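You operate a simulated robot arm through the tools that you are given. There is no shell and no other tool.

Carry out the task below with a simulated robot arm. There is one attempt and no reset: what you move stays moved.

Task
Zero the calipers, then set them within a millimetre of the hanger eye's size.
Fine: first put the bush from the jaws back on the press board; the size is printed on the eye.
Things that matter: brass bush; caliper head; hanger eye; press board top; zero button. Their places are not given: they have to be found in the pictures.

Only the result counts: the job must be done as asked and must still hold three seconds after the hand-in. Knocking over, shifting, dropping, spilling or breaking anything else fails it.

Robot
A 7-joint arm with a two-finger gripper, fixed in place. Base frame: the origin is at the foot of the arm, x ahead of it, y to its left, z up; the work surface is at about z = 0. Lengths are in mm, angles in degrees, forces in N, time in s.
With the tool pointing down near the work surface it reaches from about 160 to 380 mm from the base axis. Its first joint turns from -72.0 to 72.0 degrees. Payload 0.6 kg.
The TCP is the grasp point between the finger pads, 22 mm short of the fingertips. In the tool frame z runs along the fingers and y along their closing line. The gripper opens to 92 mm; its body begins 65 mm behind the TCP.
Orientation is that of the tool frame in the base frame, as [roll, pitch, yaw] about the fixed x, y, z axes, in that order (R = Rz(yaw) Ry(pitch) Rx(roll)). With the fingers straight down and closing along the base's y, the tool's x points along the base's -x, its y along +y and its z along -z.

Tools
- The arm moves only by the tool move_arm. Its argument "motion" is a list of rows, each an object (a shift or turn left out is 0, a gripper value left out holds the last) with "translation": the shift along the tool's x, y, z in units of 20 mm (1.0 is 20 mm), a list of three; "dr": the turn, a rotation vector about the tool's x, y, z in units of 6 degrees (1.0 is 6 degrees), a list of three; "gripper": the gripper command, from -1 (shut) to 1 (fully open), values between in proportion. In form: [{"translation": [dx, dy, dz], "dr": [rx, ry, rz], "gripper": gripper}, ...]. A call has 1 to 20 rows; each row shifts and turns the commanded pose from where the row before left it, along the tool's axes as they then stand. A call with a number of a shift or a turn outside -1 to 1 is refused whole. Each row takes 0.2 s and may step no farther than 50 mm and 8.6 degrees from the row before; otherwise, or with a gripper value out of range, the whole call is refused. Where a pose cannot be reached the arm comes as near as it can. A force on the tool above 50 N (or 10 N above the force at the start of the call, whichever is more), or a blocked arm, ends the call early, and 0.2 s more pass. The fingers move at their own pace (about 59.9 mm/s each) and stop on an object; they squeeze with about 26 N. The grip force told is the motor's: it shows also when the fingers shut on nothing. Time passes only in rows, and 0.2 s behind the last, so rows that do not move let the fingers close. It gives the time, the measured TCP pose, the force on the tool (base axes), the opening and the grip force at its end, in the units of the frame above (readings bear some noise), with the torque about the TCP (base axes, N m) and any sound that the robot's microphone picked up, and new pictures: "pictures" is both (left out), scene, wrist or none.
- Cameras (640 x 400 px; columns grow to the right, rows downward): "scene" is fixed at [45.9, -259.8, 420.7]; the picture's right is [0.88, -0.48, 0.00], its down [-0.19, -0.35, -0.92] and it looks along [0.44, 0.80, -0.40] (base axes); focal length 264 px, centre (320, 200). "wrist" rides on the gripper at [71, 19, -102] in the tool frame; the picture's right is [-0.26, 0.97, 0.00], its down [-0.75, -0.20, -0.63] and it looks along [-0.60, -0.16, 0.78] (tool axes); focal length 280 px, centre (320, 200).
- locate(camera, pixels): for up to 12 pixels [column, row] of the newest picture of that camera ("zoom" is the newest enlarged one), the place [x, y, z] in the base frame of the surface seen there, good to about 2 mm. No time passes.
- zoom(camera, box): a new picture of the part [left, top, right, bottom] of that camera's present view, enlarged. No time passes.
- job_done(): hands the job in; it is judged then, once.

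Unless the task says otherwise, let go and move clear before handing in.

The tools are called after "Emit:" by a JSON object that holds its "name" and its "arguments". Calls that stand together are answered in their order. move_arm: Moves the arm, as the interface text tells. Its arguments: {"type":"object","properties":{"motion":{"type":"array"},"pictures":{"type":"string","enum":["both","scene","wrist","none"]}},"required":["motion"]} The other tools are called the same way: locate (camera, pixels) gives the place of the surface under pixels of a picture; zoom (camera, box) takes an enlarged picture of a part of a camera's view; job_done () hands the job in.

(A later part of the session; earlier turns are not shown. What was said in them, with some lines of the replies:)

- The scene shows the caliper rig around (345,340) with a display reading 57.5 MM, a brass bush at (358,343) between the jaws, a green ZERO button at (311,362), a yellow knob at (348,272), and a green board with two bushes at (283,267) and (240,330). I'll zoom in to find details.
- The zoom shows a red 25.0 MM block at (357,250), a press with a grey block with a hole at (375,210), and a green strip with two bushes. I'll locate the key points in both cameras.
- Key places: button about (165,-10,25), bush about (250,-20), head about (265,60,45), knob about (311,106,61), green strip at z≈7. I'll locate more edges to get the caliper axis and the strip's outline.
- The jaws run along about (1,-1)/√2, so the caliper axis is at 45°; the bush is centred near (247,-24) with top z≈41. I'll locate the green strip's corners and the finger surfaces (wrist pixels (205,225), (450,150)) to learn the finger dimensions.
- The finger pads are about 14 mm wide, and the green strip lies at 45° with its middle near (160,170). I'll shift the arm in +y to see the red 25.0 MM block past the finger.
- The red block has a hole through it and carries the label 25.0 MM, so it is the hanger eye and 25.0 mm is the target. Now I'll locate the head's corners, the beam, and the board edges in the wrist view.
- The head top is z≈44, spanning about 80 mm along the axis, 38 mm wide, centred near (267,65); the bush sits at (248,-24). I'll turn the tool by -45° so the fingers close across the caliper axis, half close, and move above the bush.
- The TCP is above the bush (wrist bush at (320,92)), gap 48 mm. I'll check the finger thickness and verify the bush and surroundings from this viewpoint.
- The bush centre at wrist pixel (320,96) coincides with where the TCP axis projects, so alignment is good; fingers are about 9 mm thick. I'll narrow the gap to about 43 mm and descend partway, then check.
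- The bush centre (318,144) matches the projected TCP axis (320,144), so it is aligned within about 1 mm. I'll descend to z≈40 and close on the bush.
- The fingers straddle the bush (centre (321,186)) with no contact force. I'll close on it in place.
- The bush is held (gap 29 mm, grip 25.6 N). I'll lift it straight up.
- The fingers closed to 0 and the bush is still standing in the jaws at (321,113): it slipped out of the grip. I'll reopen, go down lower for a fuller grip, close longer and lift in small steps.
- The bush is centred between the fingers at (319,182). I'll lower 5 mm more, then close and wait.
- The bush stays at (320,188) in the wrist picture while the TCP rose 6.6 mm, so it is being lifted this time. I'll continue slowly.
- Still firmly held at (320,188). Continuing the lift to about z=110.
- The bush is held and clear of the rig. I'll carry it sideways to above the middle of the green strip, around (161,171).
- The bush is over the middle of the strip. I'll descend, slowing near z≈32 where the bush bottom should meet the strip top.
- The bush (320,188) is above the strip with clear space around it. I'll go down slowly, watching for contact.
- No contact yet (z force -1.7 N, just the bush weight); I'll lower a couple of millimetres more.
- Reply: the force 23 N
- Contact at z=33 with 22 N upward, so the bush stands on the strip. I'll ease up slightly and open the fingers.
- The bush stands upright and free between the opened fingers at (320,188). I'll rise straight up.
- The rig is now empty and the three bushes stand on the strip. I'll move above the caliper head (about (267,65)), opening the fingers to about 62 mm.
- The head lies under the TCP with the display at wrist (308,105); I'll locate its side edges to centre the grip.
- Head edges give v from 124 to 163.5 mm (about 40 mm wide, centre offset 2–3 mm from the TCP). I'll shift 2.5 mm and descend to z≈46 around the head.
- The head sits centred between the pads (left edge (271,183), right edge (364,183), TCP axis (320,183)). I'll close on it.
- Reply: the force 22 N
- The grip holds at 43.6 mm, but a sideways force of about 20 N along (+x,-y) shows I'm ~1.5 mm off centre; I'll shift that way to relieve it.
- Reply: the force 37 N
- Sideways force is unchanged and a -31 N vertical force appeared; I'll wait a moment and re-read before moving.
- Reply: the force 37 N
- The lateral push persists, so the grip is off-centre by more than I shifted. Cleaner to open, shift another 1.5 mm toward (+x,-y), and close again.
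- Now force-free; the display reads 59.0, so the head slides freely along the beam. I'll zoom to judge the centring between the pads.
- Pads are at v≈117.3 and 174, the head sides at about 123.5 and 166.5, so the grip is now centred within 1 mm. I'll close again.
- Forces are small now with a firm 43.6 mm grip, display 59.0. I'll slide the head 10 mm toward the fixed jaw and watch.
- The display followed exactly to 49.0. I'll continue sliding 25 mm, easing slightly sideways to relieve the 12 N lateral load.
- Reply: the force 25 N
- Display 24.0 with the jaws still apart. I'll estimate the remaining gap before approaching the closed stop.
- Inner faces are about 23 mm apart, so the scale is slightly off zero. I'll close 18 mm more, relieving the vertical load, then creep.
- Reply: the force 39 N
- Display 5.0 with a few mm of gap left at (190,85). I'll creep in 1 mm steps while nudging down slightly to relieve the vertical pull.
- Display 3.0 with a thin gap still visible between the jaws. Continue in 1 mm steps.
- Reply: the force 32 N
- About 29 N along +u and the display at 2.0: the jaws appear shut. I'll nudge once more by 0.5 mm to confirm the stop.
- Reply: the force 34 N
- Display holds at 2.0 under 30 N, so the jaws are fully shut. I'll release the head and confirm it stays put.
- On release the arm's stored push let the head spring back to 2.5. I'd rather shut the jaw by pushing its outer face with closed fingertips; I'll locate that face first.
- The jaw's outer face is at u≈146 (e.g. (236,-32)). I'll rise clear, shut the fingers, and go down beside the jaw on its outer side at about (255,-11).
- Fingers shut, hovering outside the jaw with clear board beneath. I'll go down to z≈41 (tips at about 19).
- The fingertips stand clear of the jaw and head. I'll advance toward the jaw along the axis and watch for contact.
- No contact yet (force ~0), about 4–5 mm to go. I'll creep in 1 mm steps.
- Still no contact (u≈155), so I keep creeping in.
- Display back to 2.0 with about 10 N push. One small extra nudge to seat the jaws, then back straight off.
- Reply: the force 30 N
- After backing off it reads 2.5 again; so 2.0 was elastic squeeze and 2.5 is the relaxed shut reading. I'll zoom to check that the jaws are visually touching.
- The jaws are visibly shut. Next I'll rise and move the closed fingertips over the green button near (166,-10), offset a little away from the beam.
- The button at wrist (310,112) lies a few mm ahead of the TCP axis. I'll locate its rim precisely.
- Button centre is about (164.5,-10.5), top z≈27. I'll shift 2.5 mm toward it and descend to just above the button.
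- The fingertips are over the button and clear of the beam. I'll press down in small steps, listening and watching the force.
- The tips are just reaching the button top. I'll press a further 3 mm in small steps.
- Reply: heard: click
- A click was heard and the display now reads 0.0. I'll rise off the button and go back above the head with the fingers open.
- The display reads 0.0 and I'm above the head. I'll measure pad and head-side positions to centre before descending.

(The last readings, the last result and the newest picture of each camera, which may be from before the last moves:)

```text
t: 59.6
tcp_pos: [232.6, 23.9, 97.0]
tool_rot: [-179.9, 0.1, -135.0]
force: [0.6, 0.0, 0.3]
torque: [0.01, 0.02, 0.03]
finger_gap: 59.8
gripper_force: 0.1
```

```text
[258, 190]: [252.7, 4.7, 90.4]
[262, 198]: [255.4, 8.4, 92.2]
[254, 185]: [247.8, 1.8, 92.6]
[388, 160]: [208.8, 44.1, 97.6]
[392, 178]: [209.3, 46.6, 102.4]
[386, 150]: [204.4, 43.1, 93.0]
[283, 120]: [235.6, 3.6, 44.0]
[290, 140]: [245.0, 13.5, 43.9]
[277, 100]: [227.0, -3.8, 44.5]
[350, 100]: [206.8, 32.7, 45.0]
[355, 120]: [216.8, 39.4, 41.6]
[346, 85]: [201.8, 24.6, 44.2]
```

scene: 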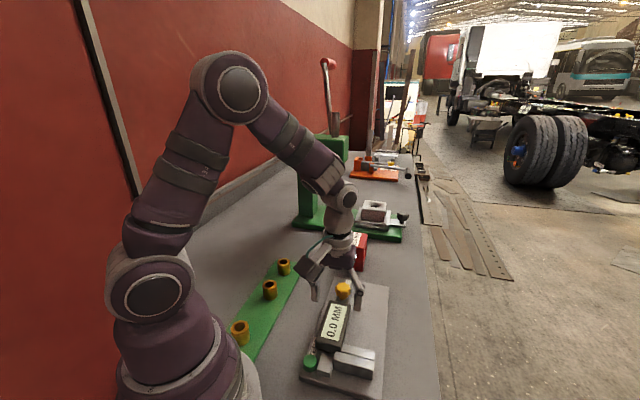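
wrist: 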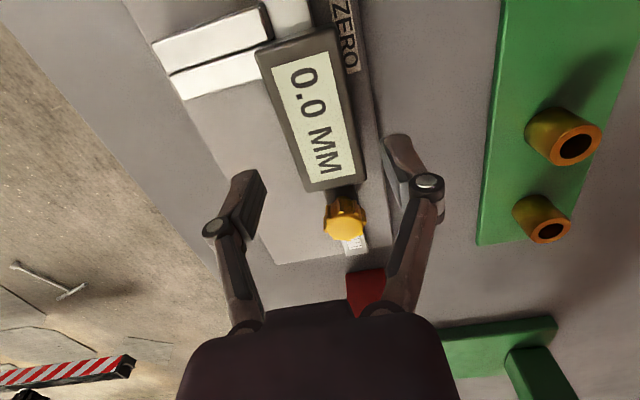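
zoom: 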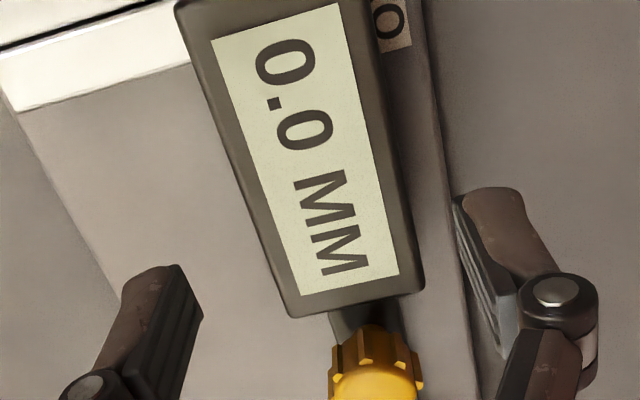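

Pads' midpoint (v≈145.4) matches the head's centreline. I'll descend around the head.

Emit:
{"name": "move_arm", "arguments": {"motion": [{"translation": [0, 0, 0.6]}, {"translation": [0, 0, 0.8]}, {"translation": [0, 0, 0.7]}, {"translation": [0, 0, 0.48]}, {}], "pictures": "wrist"}}

Emit:
{"name": "zoom", "arguments": {"camera": "wrist", "box": [200, 80, 440, 260]}}

```text
t: 60.8
tcp_pos: [232.2, 24.8, 47.9]
tool_rot: [-180.0, 0.2, -135.0]
force: [-0.7, -0.7, -0.7]
torque: [0.0, 0.01, -0.01]
finger_gap: 59.8
gripper_force: 0.1
```

wrist: 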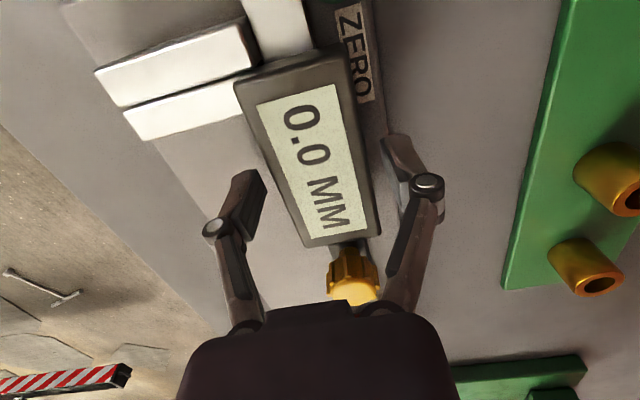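

```text
2.22 times, centred on (320, 170) of wrist
```

zoom: 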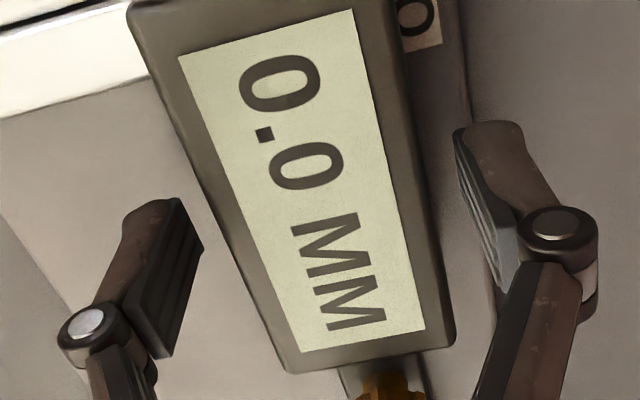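

The head is centred between the pads and the display still reads 0.0. I'll lower 1.5 mm and close on the head.

Emit:
{"name": "move_arm", "arguments": {"motion": [{"translation": [0, 0, 0.07]}, {"gripper": -0.02}, {"gripper": -0.06}, {"gripper": -1}, {}, {}], "pictures": "wrist"}}

```text
t: 62.2
tcp_pos: [231.5, 23.9, 46.0]
tool_rot: [179.9, 0.2, -134.7]
force: [-17.4, 17.8, 14.4]
torque: [0.3, 0.39, -0.06]
finger_gap: 43.6
gripper_force: 28.1
```

wrist: 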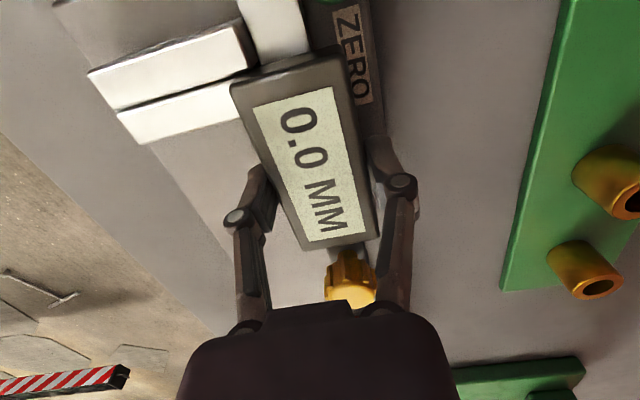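

Gripped (43.6 mm) with a 25 N side load; I'll ease 1 mm the other way while starting to slide the head open by about 10 mm.

Emit:
{"name": "move_arm", "arguments": {"motion": [{"translation": [-0.05, 0.05, 0]}, {"translation": [-0.15, 0, 0]}, {"translation": [-0.2, 0, 0]}, {"translation": [-0.1, 0, 0]}, {}], "pictures": "wrist"}}

```text
t: 63.4
tcp_pos: [237.1, 30.8, 43.2]
tool_rot: [-180.0, 0.0, -134.9]
force: [-11.3, 11.2, 6.3]
torque: [0.07, 0.28, 0.0]
finger_gap: 44.0
gripper_force: 27.6
```

wrist: 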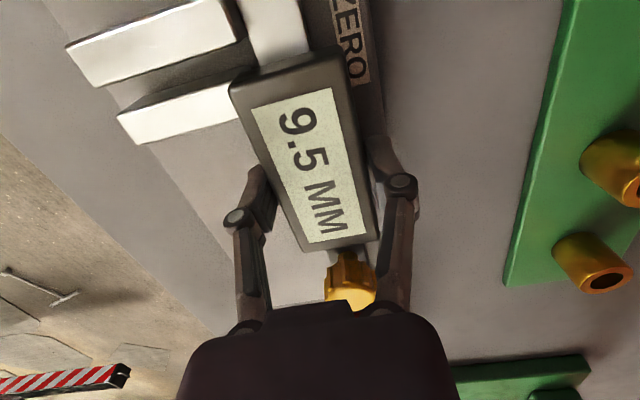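

Display 9.5 and moving properly. I'll slide another 15 mm toward 25.

Emit:
{"name": "move_arm", "arguments": {"motion": [{"translation": [-0.1, 0.03, 0]}, {"translation": [-0.2, 0, 0]}, {"translation": [-0.2, 0, 0]}, {"translation": [-0.15, 0, 0]}, {"translation": [-0.1, 0, 0]}, {}], "pictures": "wrist"}}

```text
t: 64.8
tcp_pos: [248.4, 42.1, 44.1]
tool_rot: [-179.6, 0.1, -135.1]
force: [5.4, -5.7, 12.1]
torque: [-0.47, 0.16, 0.07]
finger_gap: 43.7
gripper_force: 28.1
```

wrist: 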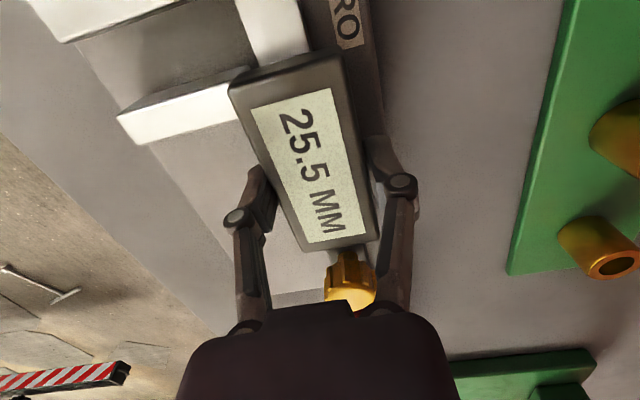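

Display 25.5; I'll bring it back by half a millimetre.

Emit:
{"name": "move_arm", "arguments": {"motion": [{"translation": [0.025, 0, 0]}, {}, {}], "pictures": "wrist"}}

```text
t: 65.6
tcp_pos: [248.3, 42.1, 44.8]
tool_rot: [-179.6, 0.1, -135.2]
force: [19.3, -17.6, 24.9]
torque: [-0.41, -0.66, 0.05]
finger_gap: 43.9
gripper_force: 27.6
```

wrist: 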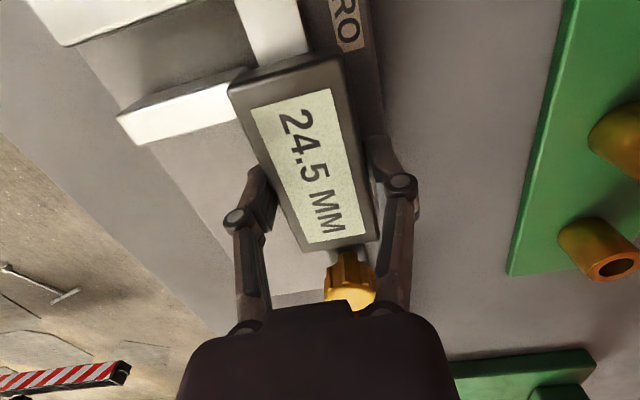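

Display 24.5; I'll nudge back by 0.3 mm and ease the side load.

Emit:
{"name": "move_arm", "arguments": {"motion": [{"translation": [-0.02, -0.03, 0.02]}, {}, {}], "pictures": "wrist"}}

```text
t: 66.4
tcp_pos: [248.5, 41.7, 42.3]
tool_rot: [-179.7, 0.1, -135.1]
force: [20.0, -19.9, 24.7]
torque: [-0.51, -0.64, 0.04]
finger_gap: 43.7
gripper_force: 28.0
```

wrist: 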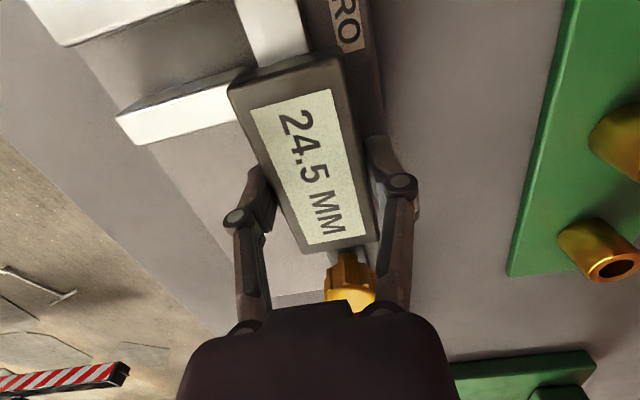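

Still 24.5; I'll move out a further 0.5 mm.

Emit:
{"name": "move_arm", "arguments": {"motion": [{"translation": [-0.025, -0.03, 0]}, {}, {}], "pictures": "wrist"}}

```text
t: 67.2
tcp_pos: [248.2, 41.9, 43.5]
tool_rot: [-179.9, 0.0, -134.9]
force: [17.8, -18.6, 22.3]
torque: [-0.53, -0.5, 0.04]
finger_gap: 43.9
gripper_force: 27.9
```

wrist: 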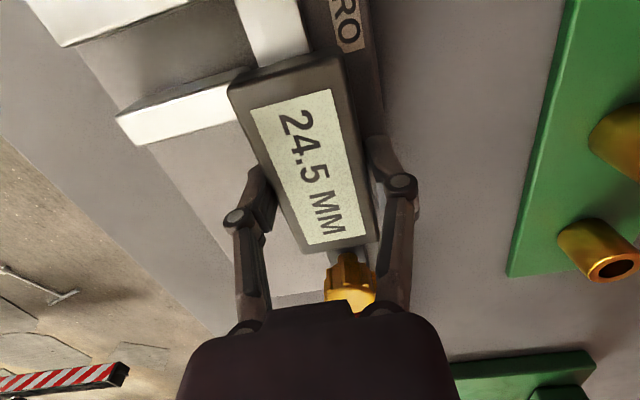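

Still 24.5 (some stick). One more small move outward.

Emit:
{"name": "move_arm", "arguments": {"motion": [{"translation": [-0.03, 0, 0]}, {}, {}], "pictures": "wrist"}}

```text
t: 68.0
tcp_pos: [247.6, 42.6, 42.8]
tool_rot: [-179.8, -0.1, -135.1]
force: [19.3, -18.5, -12.2]
torque: [-0.26, -0.37, 0.06]
finger_gap: 43.7
gripper_force: 28.3
```

wrist: 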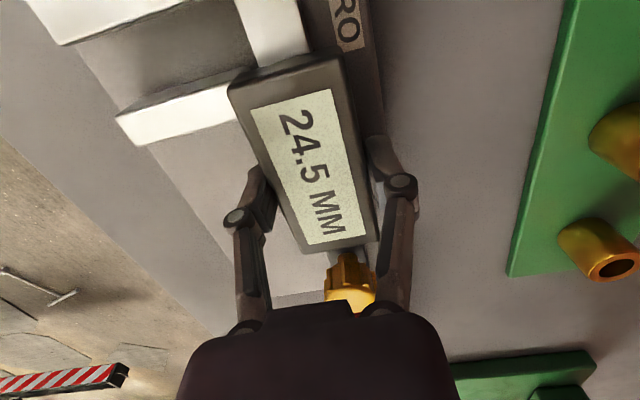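

No axial resistance, the reading simply hasn't crossed to the next half-millimetre. Another 0.5 mm.

Emit:
{"name": "move_arm", "arguments": {"motion": [{"translation": [-0.03, -0.02, 0]}, {}, {}], "pictures": "wrist"}}

```text
t: 68.8
tcp_pos: [247.3, 42.6, 42.1]
tool_rot: [-179.9, 0.0, -135.0]
force: [15.1, -16.2, -33.9]
torque: [-0.23, -0.01, -0.05]
finger_gap: 43.9
gripper_force: 28.2
```

wrist: 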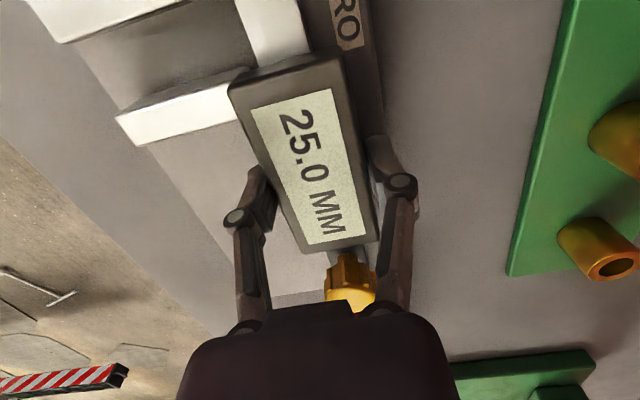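

Display now reads 25.0. I'll release gently and see whether it holds.

Emit:
{"name": "move_arm", "arguments": {"motion": [{"gripper": 0.0}, {"gripper": 0.3}, {}, {}], "pictures": "wrist"}}

Emit:
{"name": "zoom", "arguments": {"camera": "wrist", "box": [200, 50, 440, 260]}}

```text
t: 69.8
tcp_pos: [248.0, 43.0, 44.5]
tool_rot: [-180.0, 0.1, -135.0]
force: [-0.3, 0.4, 0.1]
torque: [-0.03, -0.01, -0.03]
finger_gap: 59.7
gripper_force: 0.0
```

wrist: 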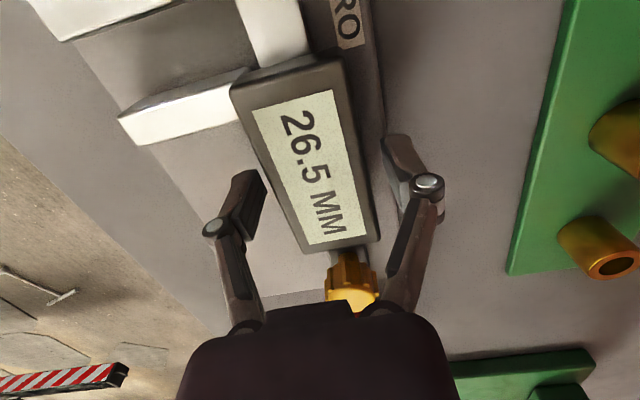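

```text
1.90 times, centred on (320, 155) of wrist
```

zoom: 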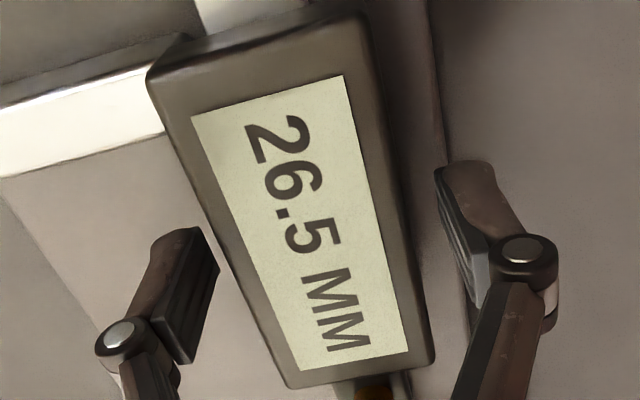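

On release the head jumped to 26.5, as the loaded grip dragged it. I'll do the final setting by pushing the jaw's outer face with closed fingertips instead, which can't drag it back; rise and move beside the jaw.

Emit:
{"name": "move_arm", "arguments": {"motion": [{"translation": [0, 0, -0.5]}, {"translation": [0, 0, -1]}, {"translation": [0, 0, -1], "gripper": -1}, {"translation": [0.15, -0.75, 0]}, {"translation": [0.2, -0.8, 0]}, {"translation": [0.2, -0.6, 0]}, {}, {}], "pictures": "wrist"}}

Emit:
{"name": "locate", "arguments": {"camera": "wrist", "pixels": [[280, 90], [300, 85], [320, 80], [260, 60], [290, 55]]}}

```text
t: 71.6
tcp_pos: [269.9, 2.6, 92.5]
tool_rot: [-179.9, 0.0, -135.0]
force: [0.0, 0.2, -0.4]
torque: [0.0, -0.03, -0.01]
finger_gap: 0.0
gripper_force: 26.2
```

wrist: 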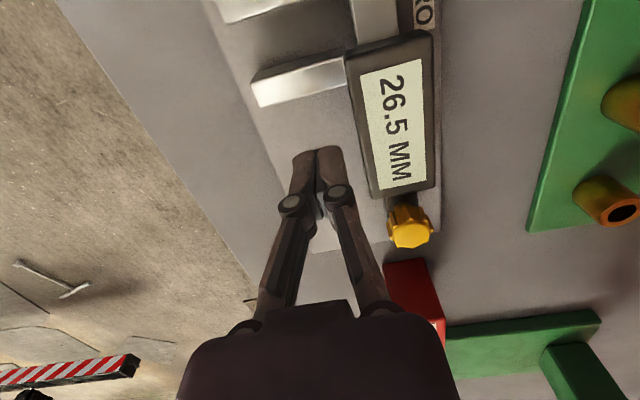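

```text
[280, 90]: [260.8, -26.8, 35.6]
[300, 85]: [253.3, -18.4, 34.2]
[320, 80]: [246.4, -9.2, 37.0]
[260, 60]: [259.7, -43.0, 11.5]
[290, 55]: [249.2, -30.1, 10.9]
```

I'm outside the jaw with about 12 mm margin. Descending to z≈42.

Emit:
{"name": "move_arm", "arguments": {"motion": [{"translation": [0, 0, 0.6]}, {"translation": [0, 0, 0.8]}, {"translation": [0, 0, 0.7]}, {"translation": [0, 0, 0.4]}, {}], "pictures": "wrist"}}

```text
t: 72.8
tcp_pos: [272.0, 5.5, 43.6]
tool_rot: [-180.0, 0.1, -135.1]
force: [0.4, -0.1, -0.4]
torque: [-0.01, -0.01, -0.01]
finger_gap: 0.1
gripper_force: 25.7
```

wrist: 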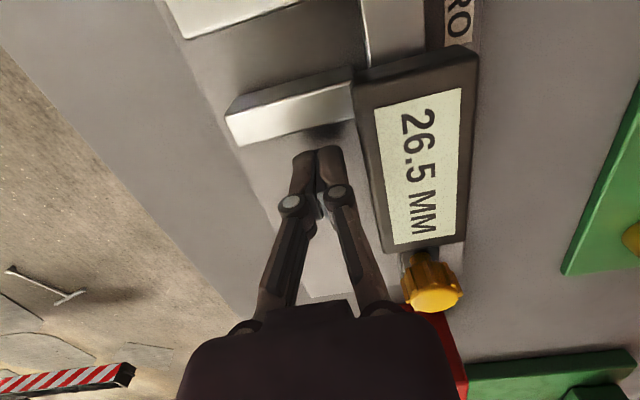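

Advance 10 mm toward the jaw, then I'll creep.

Emit:
{"name": "move_arm", "arguments": {"motion": [{"translation": [0.2, 0, 0]}, {"translation": [0.2, 0, 0]}, {"translation": [0.1, 0, 0]}, {}], "pictures": "wrist"}}

```text
t: 73.8
tcp_pos: [266.0, -2.5, 42.1]
tool_rot: [-179.9, 0.0, -135.0]
force: [-0.7, -0.5, -0.7]
torque: [0.02, -0.02, 0.0]
finger_gap: 0.0
gripper_force: 25.8
```

wrist: 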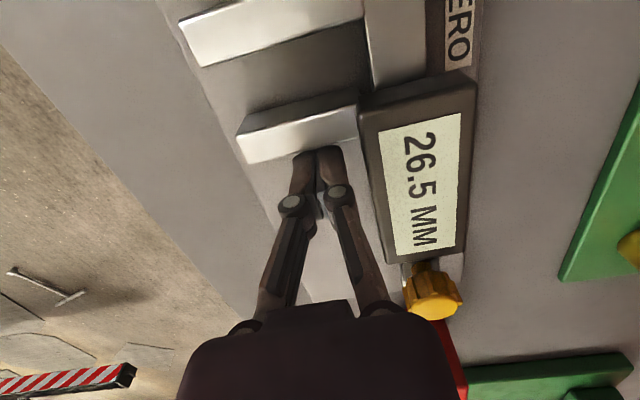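

Still 26.5, no contact (u≈186). I'll creep 4 mm in small steps.

Emit:
{"name": "move_arm", "arguments": {"motion": [{"translation": [0.05, 0, 0]}, {"translation": [0.05, 0, 0]}, {"translation": [0.05, 0, 0]}, {"translation": [0.05, 0, 0]}, {}], "pictures": "wrist"}}

```text
t: 75.0
tcp_pos: [261.9, -5.7, 44.8]
tool_rot: [-179.9, 0.1, -135.0]
force: [0.2, -0.1, 0.8]
torque: [0.0, -0.03, -0.01]
finger_gap: 0.1
gripper_force: 26.1
```

wrist: 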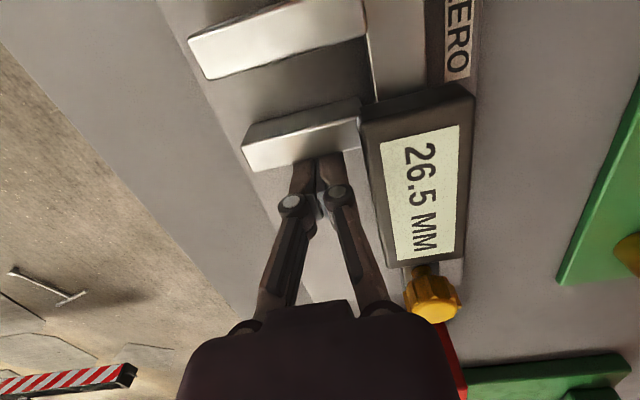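

Contact is imminent (u≈181). Half-millimetre steps now.

Emit:
{"name": "move_arm", "arguments": {"motion": [{"translation": [0.03, 0, 0]}, {"translation": [0.03, 0, 0]}, {}], "pictures": "wrist"}}

```text
t: 75.8
tcp_pos: [259.6, -6.7, 43.1]
tool_rot: [-179.9, 0.1, -135.0]
force: [0.5, -0.4, -0.4]
torque: [0.02, 0.03, -0.03]
finger_gap: 0.0
gripper_force: 26.0
```

wrist: 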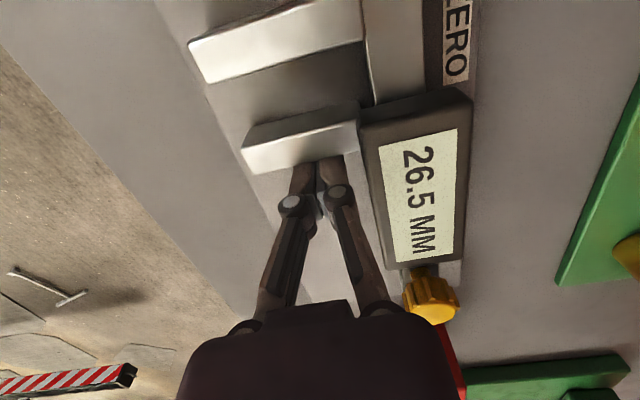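

Emit:
{"name": "move_arm", "arguments": {"motion": [{"translation": [0.03, 0, 0]}, {"translation": [0.03, 0, 0]}, {}], "pictures": "wrist"}}

```text
t: 76.6
tcp_pos: [260.7, -6.8, 43.2]
tool_rot: [-179.9, 0.1, -135.0]
force: [-0.4, 0.7, -0.2]
torque: [-0.02, -0.01, 0.01]
finger_gap: 0.1
gripper_force: 27.9
```

wrist: 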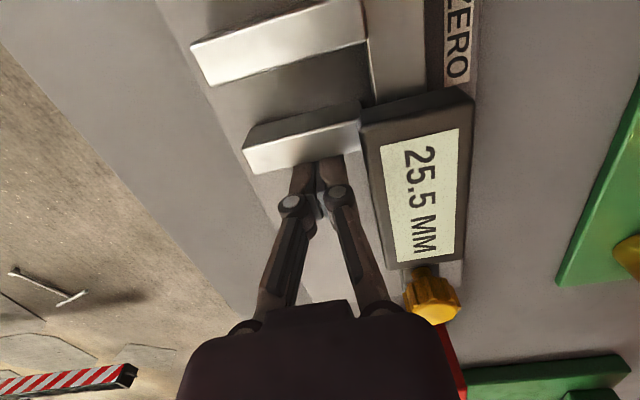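

The push brought it to 25.5 with negligible force. A further 0.4 mm.

Emit:
{"name": "move_arm", "arguments": {"motion": [{"translation": [0.02, 0, 0]}, {}, {}], "pictures": "wrist"}}

```text
t: 77.4
tcp_pos: [260.3, -7.1, 44.3]
tool_rot: [-179.8, 0.1, -134.9]
force: [-0.6, 1.0, -0.7]
torque: [-0.03, -0.01, 0.0]
finger_gap: 0.4
gripper_force: 27.8
```

wrist: 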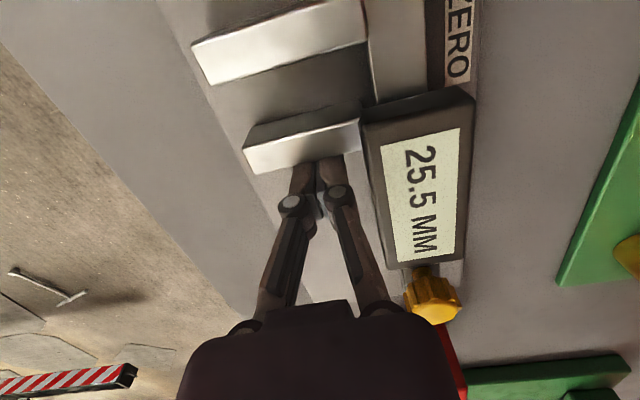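

Still 25.5; another 0.4 mm push.

Emit:
{"name": "move_arm", "arguments": {"motion": [{"translation": [0.02, 0, 0]}, {}, {}], "pictures": "wrist"}}

```text
t: 78.2
tcp_pos: [261.2, -7.9, 44.5]
tool_rot: [-179.9, 0.1, -135.1]
force: [-0.1, 0.1, -0.3]
torque: [-0.01, -0.01, 0.02]
finger_gap: 0.0
gripper_force: 27.9
```

wrist: 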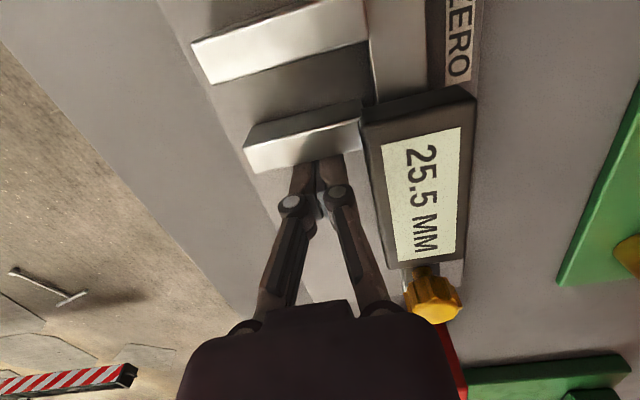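

Still 25.5 (the commanded start may have drifted back slightly); pushing 0.5 mm more.

Emit:
{"name": "move_arm", "arguments": {"motion": [{"translation": [0.025, 0, 0]}, {}, {}], "pictures": "wrist"}}

```text
t: 79.0
tcp_pos: [260.6, -8.2, 44.6]
tool_rot: [-179.9, 0.0, -134.9]
force: [-0.4, 0.4, 0.3]
torque: [-0.03, 0.02, 0.01]
finger_gap: 0.0
gripper_force: 28.4
```

wrist: 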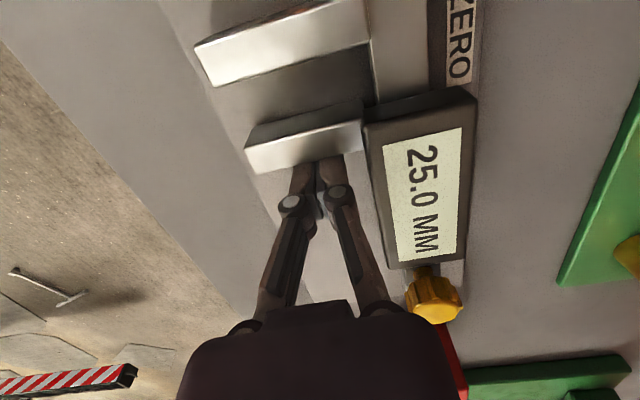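

The display reads 25.0. I'll back straight off the jaw, then rise clear.

Emit:
{"name": "move_arm", "arguments": {"motion": [{"translation": [-0.2, 0, 0]}, {"translation": [-0.4, 0, 0]}, {}, {"translation": [0, 0, -0.7]}, {"translation": [0, 0, -1]}, {"translation": [0, 0, -1]}, {"translation": [0, 0, -1]}, {"translation": [0, 0, -1]}, {}]}}

Emit:
{"name": "zoom", "arguments": {"camera": "scene", "box": [220, 240, 400, 400]}}

Emit:
{"name": "zoom", "arguments": {"camera": "wrist", "box": [200, 0, 460, 200]}}

```text
t: 81.0
tcp_pos: [270.1, 1.1, 135.5]
tool_rot: [-179.9, 0.1, -135.0]
force: [-0.4, 0.4, 0.1]
torque: [0.01, 0.01, -0.01]
finger_gap: 0.0
gripper_force: 27.6
```

scene: 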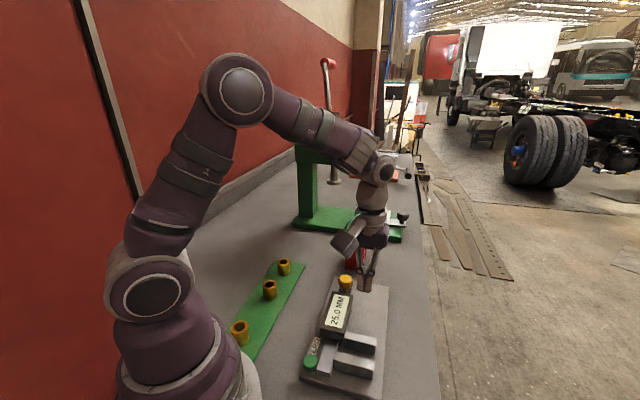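
wrist: 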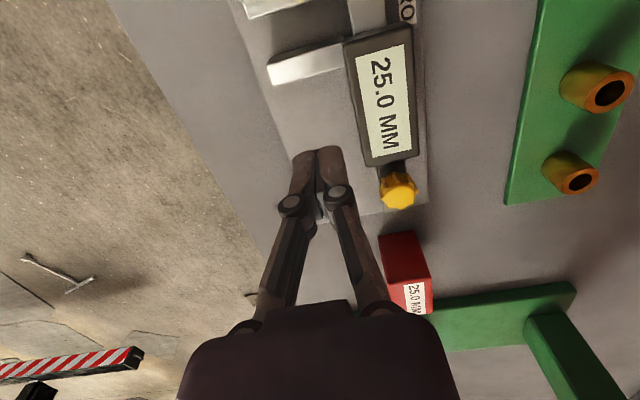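

```text
2.50 times, centred on (310, 320) of scene
```

zoom: 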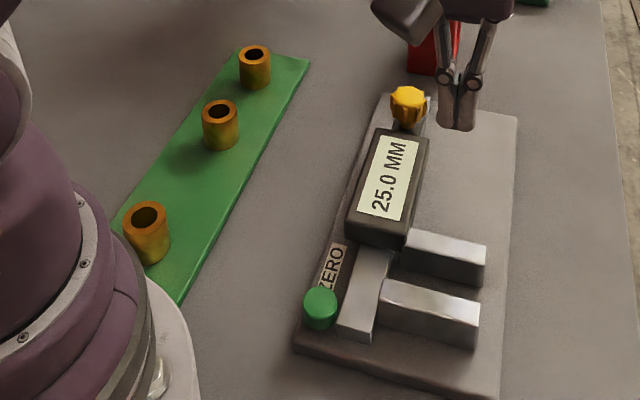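

```text
2.00 times, centred on (330, 100) of wrist
```

zoom: 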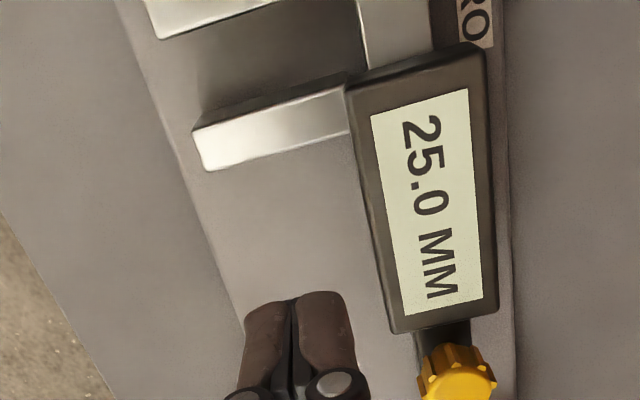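

Display reads 25.0 after clearing, the bush stands on the green strip, and nothing else has moved. I'll wait a few seconds, moving further clear, to confirm it holds.

Emit:
{"name": "move_arm", "arguments": {"motion": [{"translation": [0, 0, -1]}, {"translation": [0, 0, -1]}, {}, {}, {}, {}, {}, {}, {}, {}, {}, {}, {}, {}, {}]}}

Emit:
{"name": "zoom", "arguments": {"camera": "scene", "box": [220, 220, 400, 400]}}

```text
t: 84.2
tcp_pos: [269.2, -1.0, 177.4]
tool_rot: [-179.9, 0.0, -135.0]
force: [0.2, 0.1, -0.8]
torque: [0.0, -0.05, 0.0]
finger_gap: 0.2
gripper_force: 28.5
```

scene: 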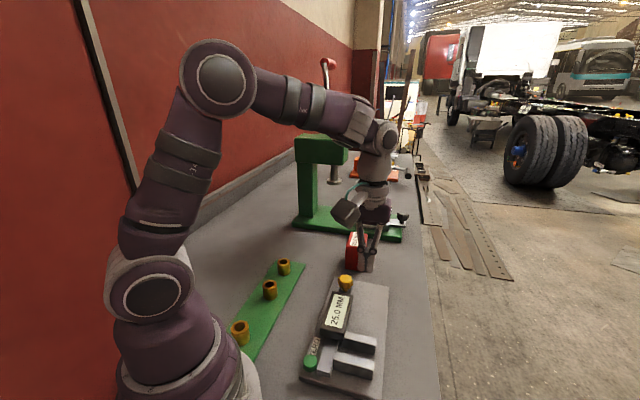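
wrist: 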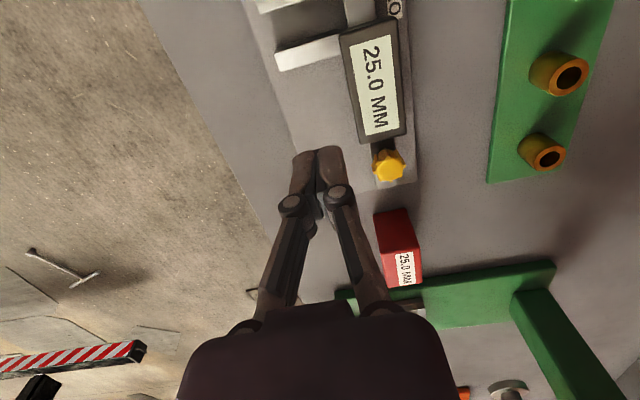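

```text
2.22 times, centred on (310, 310) of scene
```

zoom: 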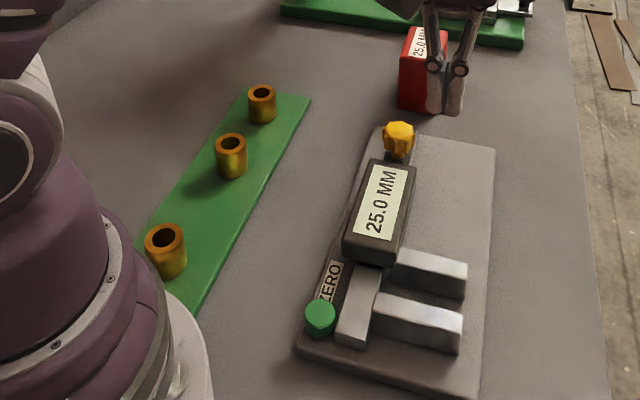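

The display still shows 25.0 MM three seconds later. The bush stands on the press board at (269,289), and the arm is clear, so I'm handing in.

Emit:
{"name": "job_done", "arguments": {}}

```text
The job is handed in.
```

The calipers are zeroed and set to 25.0 mm, the size printed on the hanger eye, which I took to be the red block labelled 25.0 MM. The job is handed in.

- **Bush:** it slipped out of the first grip but stayed standing. The second grip held, and it now stands upright on the green board with the other two bushes. I took that board as the press board because it holds the other bushes and the press's own base is out of reach.
- **Zero:** with the jaws shut, the display settled at 2.5 mm. I pressed the zero button there and it went to 0.0. Under a firm push it had read 2.0 before springing back, so the zero could be off by up to about 0.5 mm.
- **Setting:** letting go of the head first dragged the reading to 26.5. I finished by nudging the jaw with closed fingers. The display then held at 25.0 for more than three seconds with the arm clear.

Nothing else on the bench appears to have moved.
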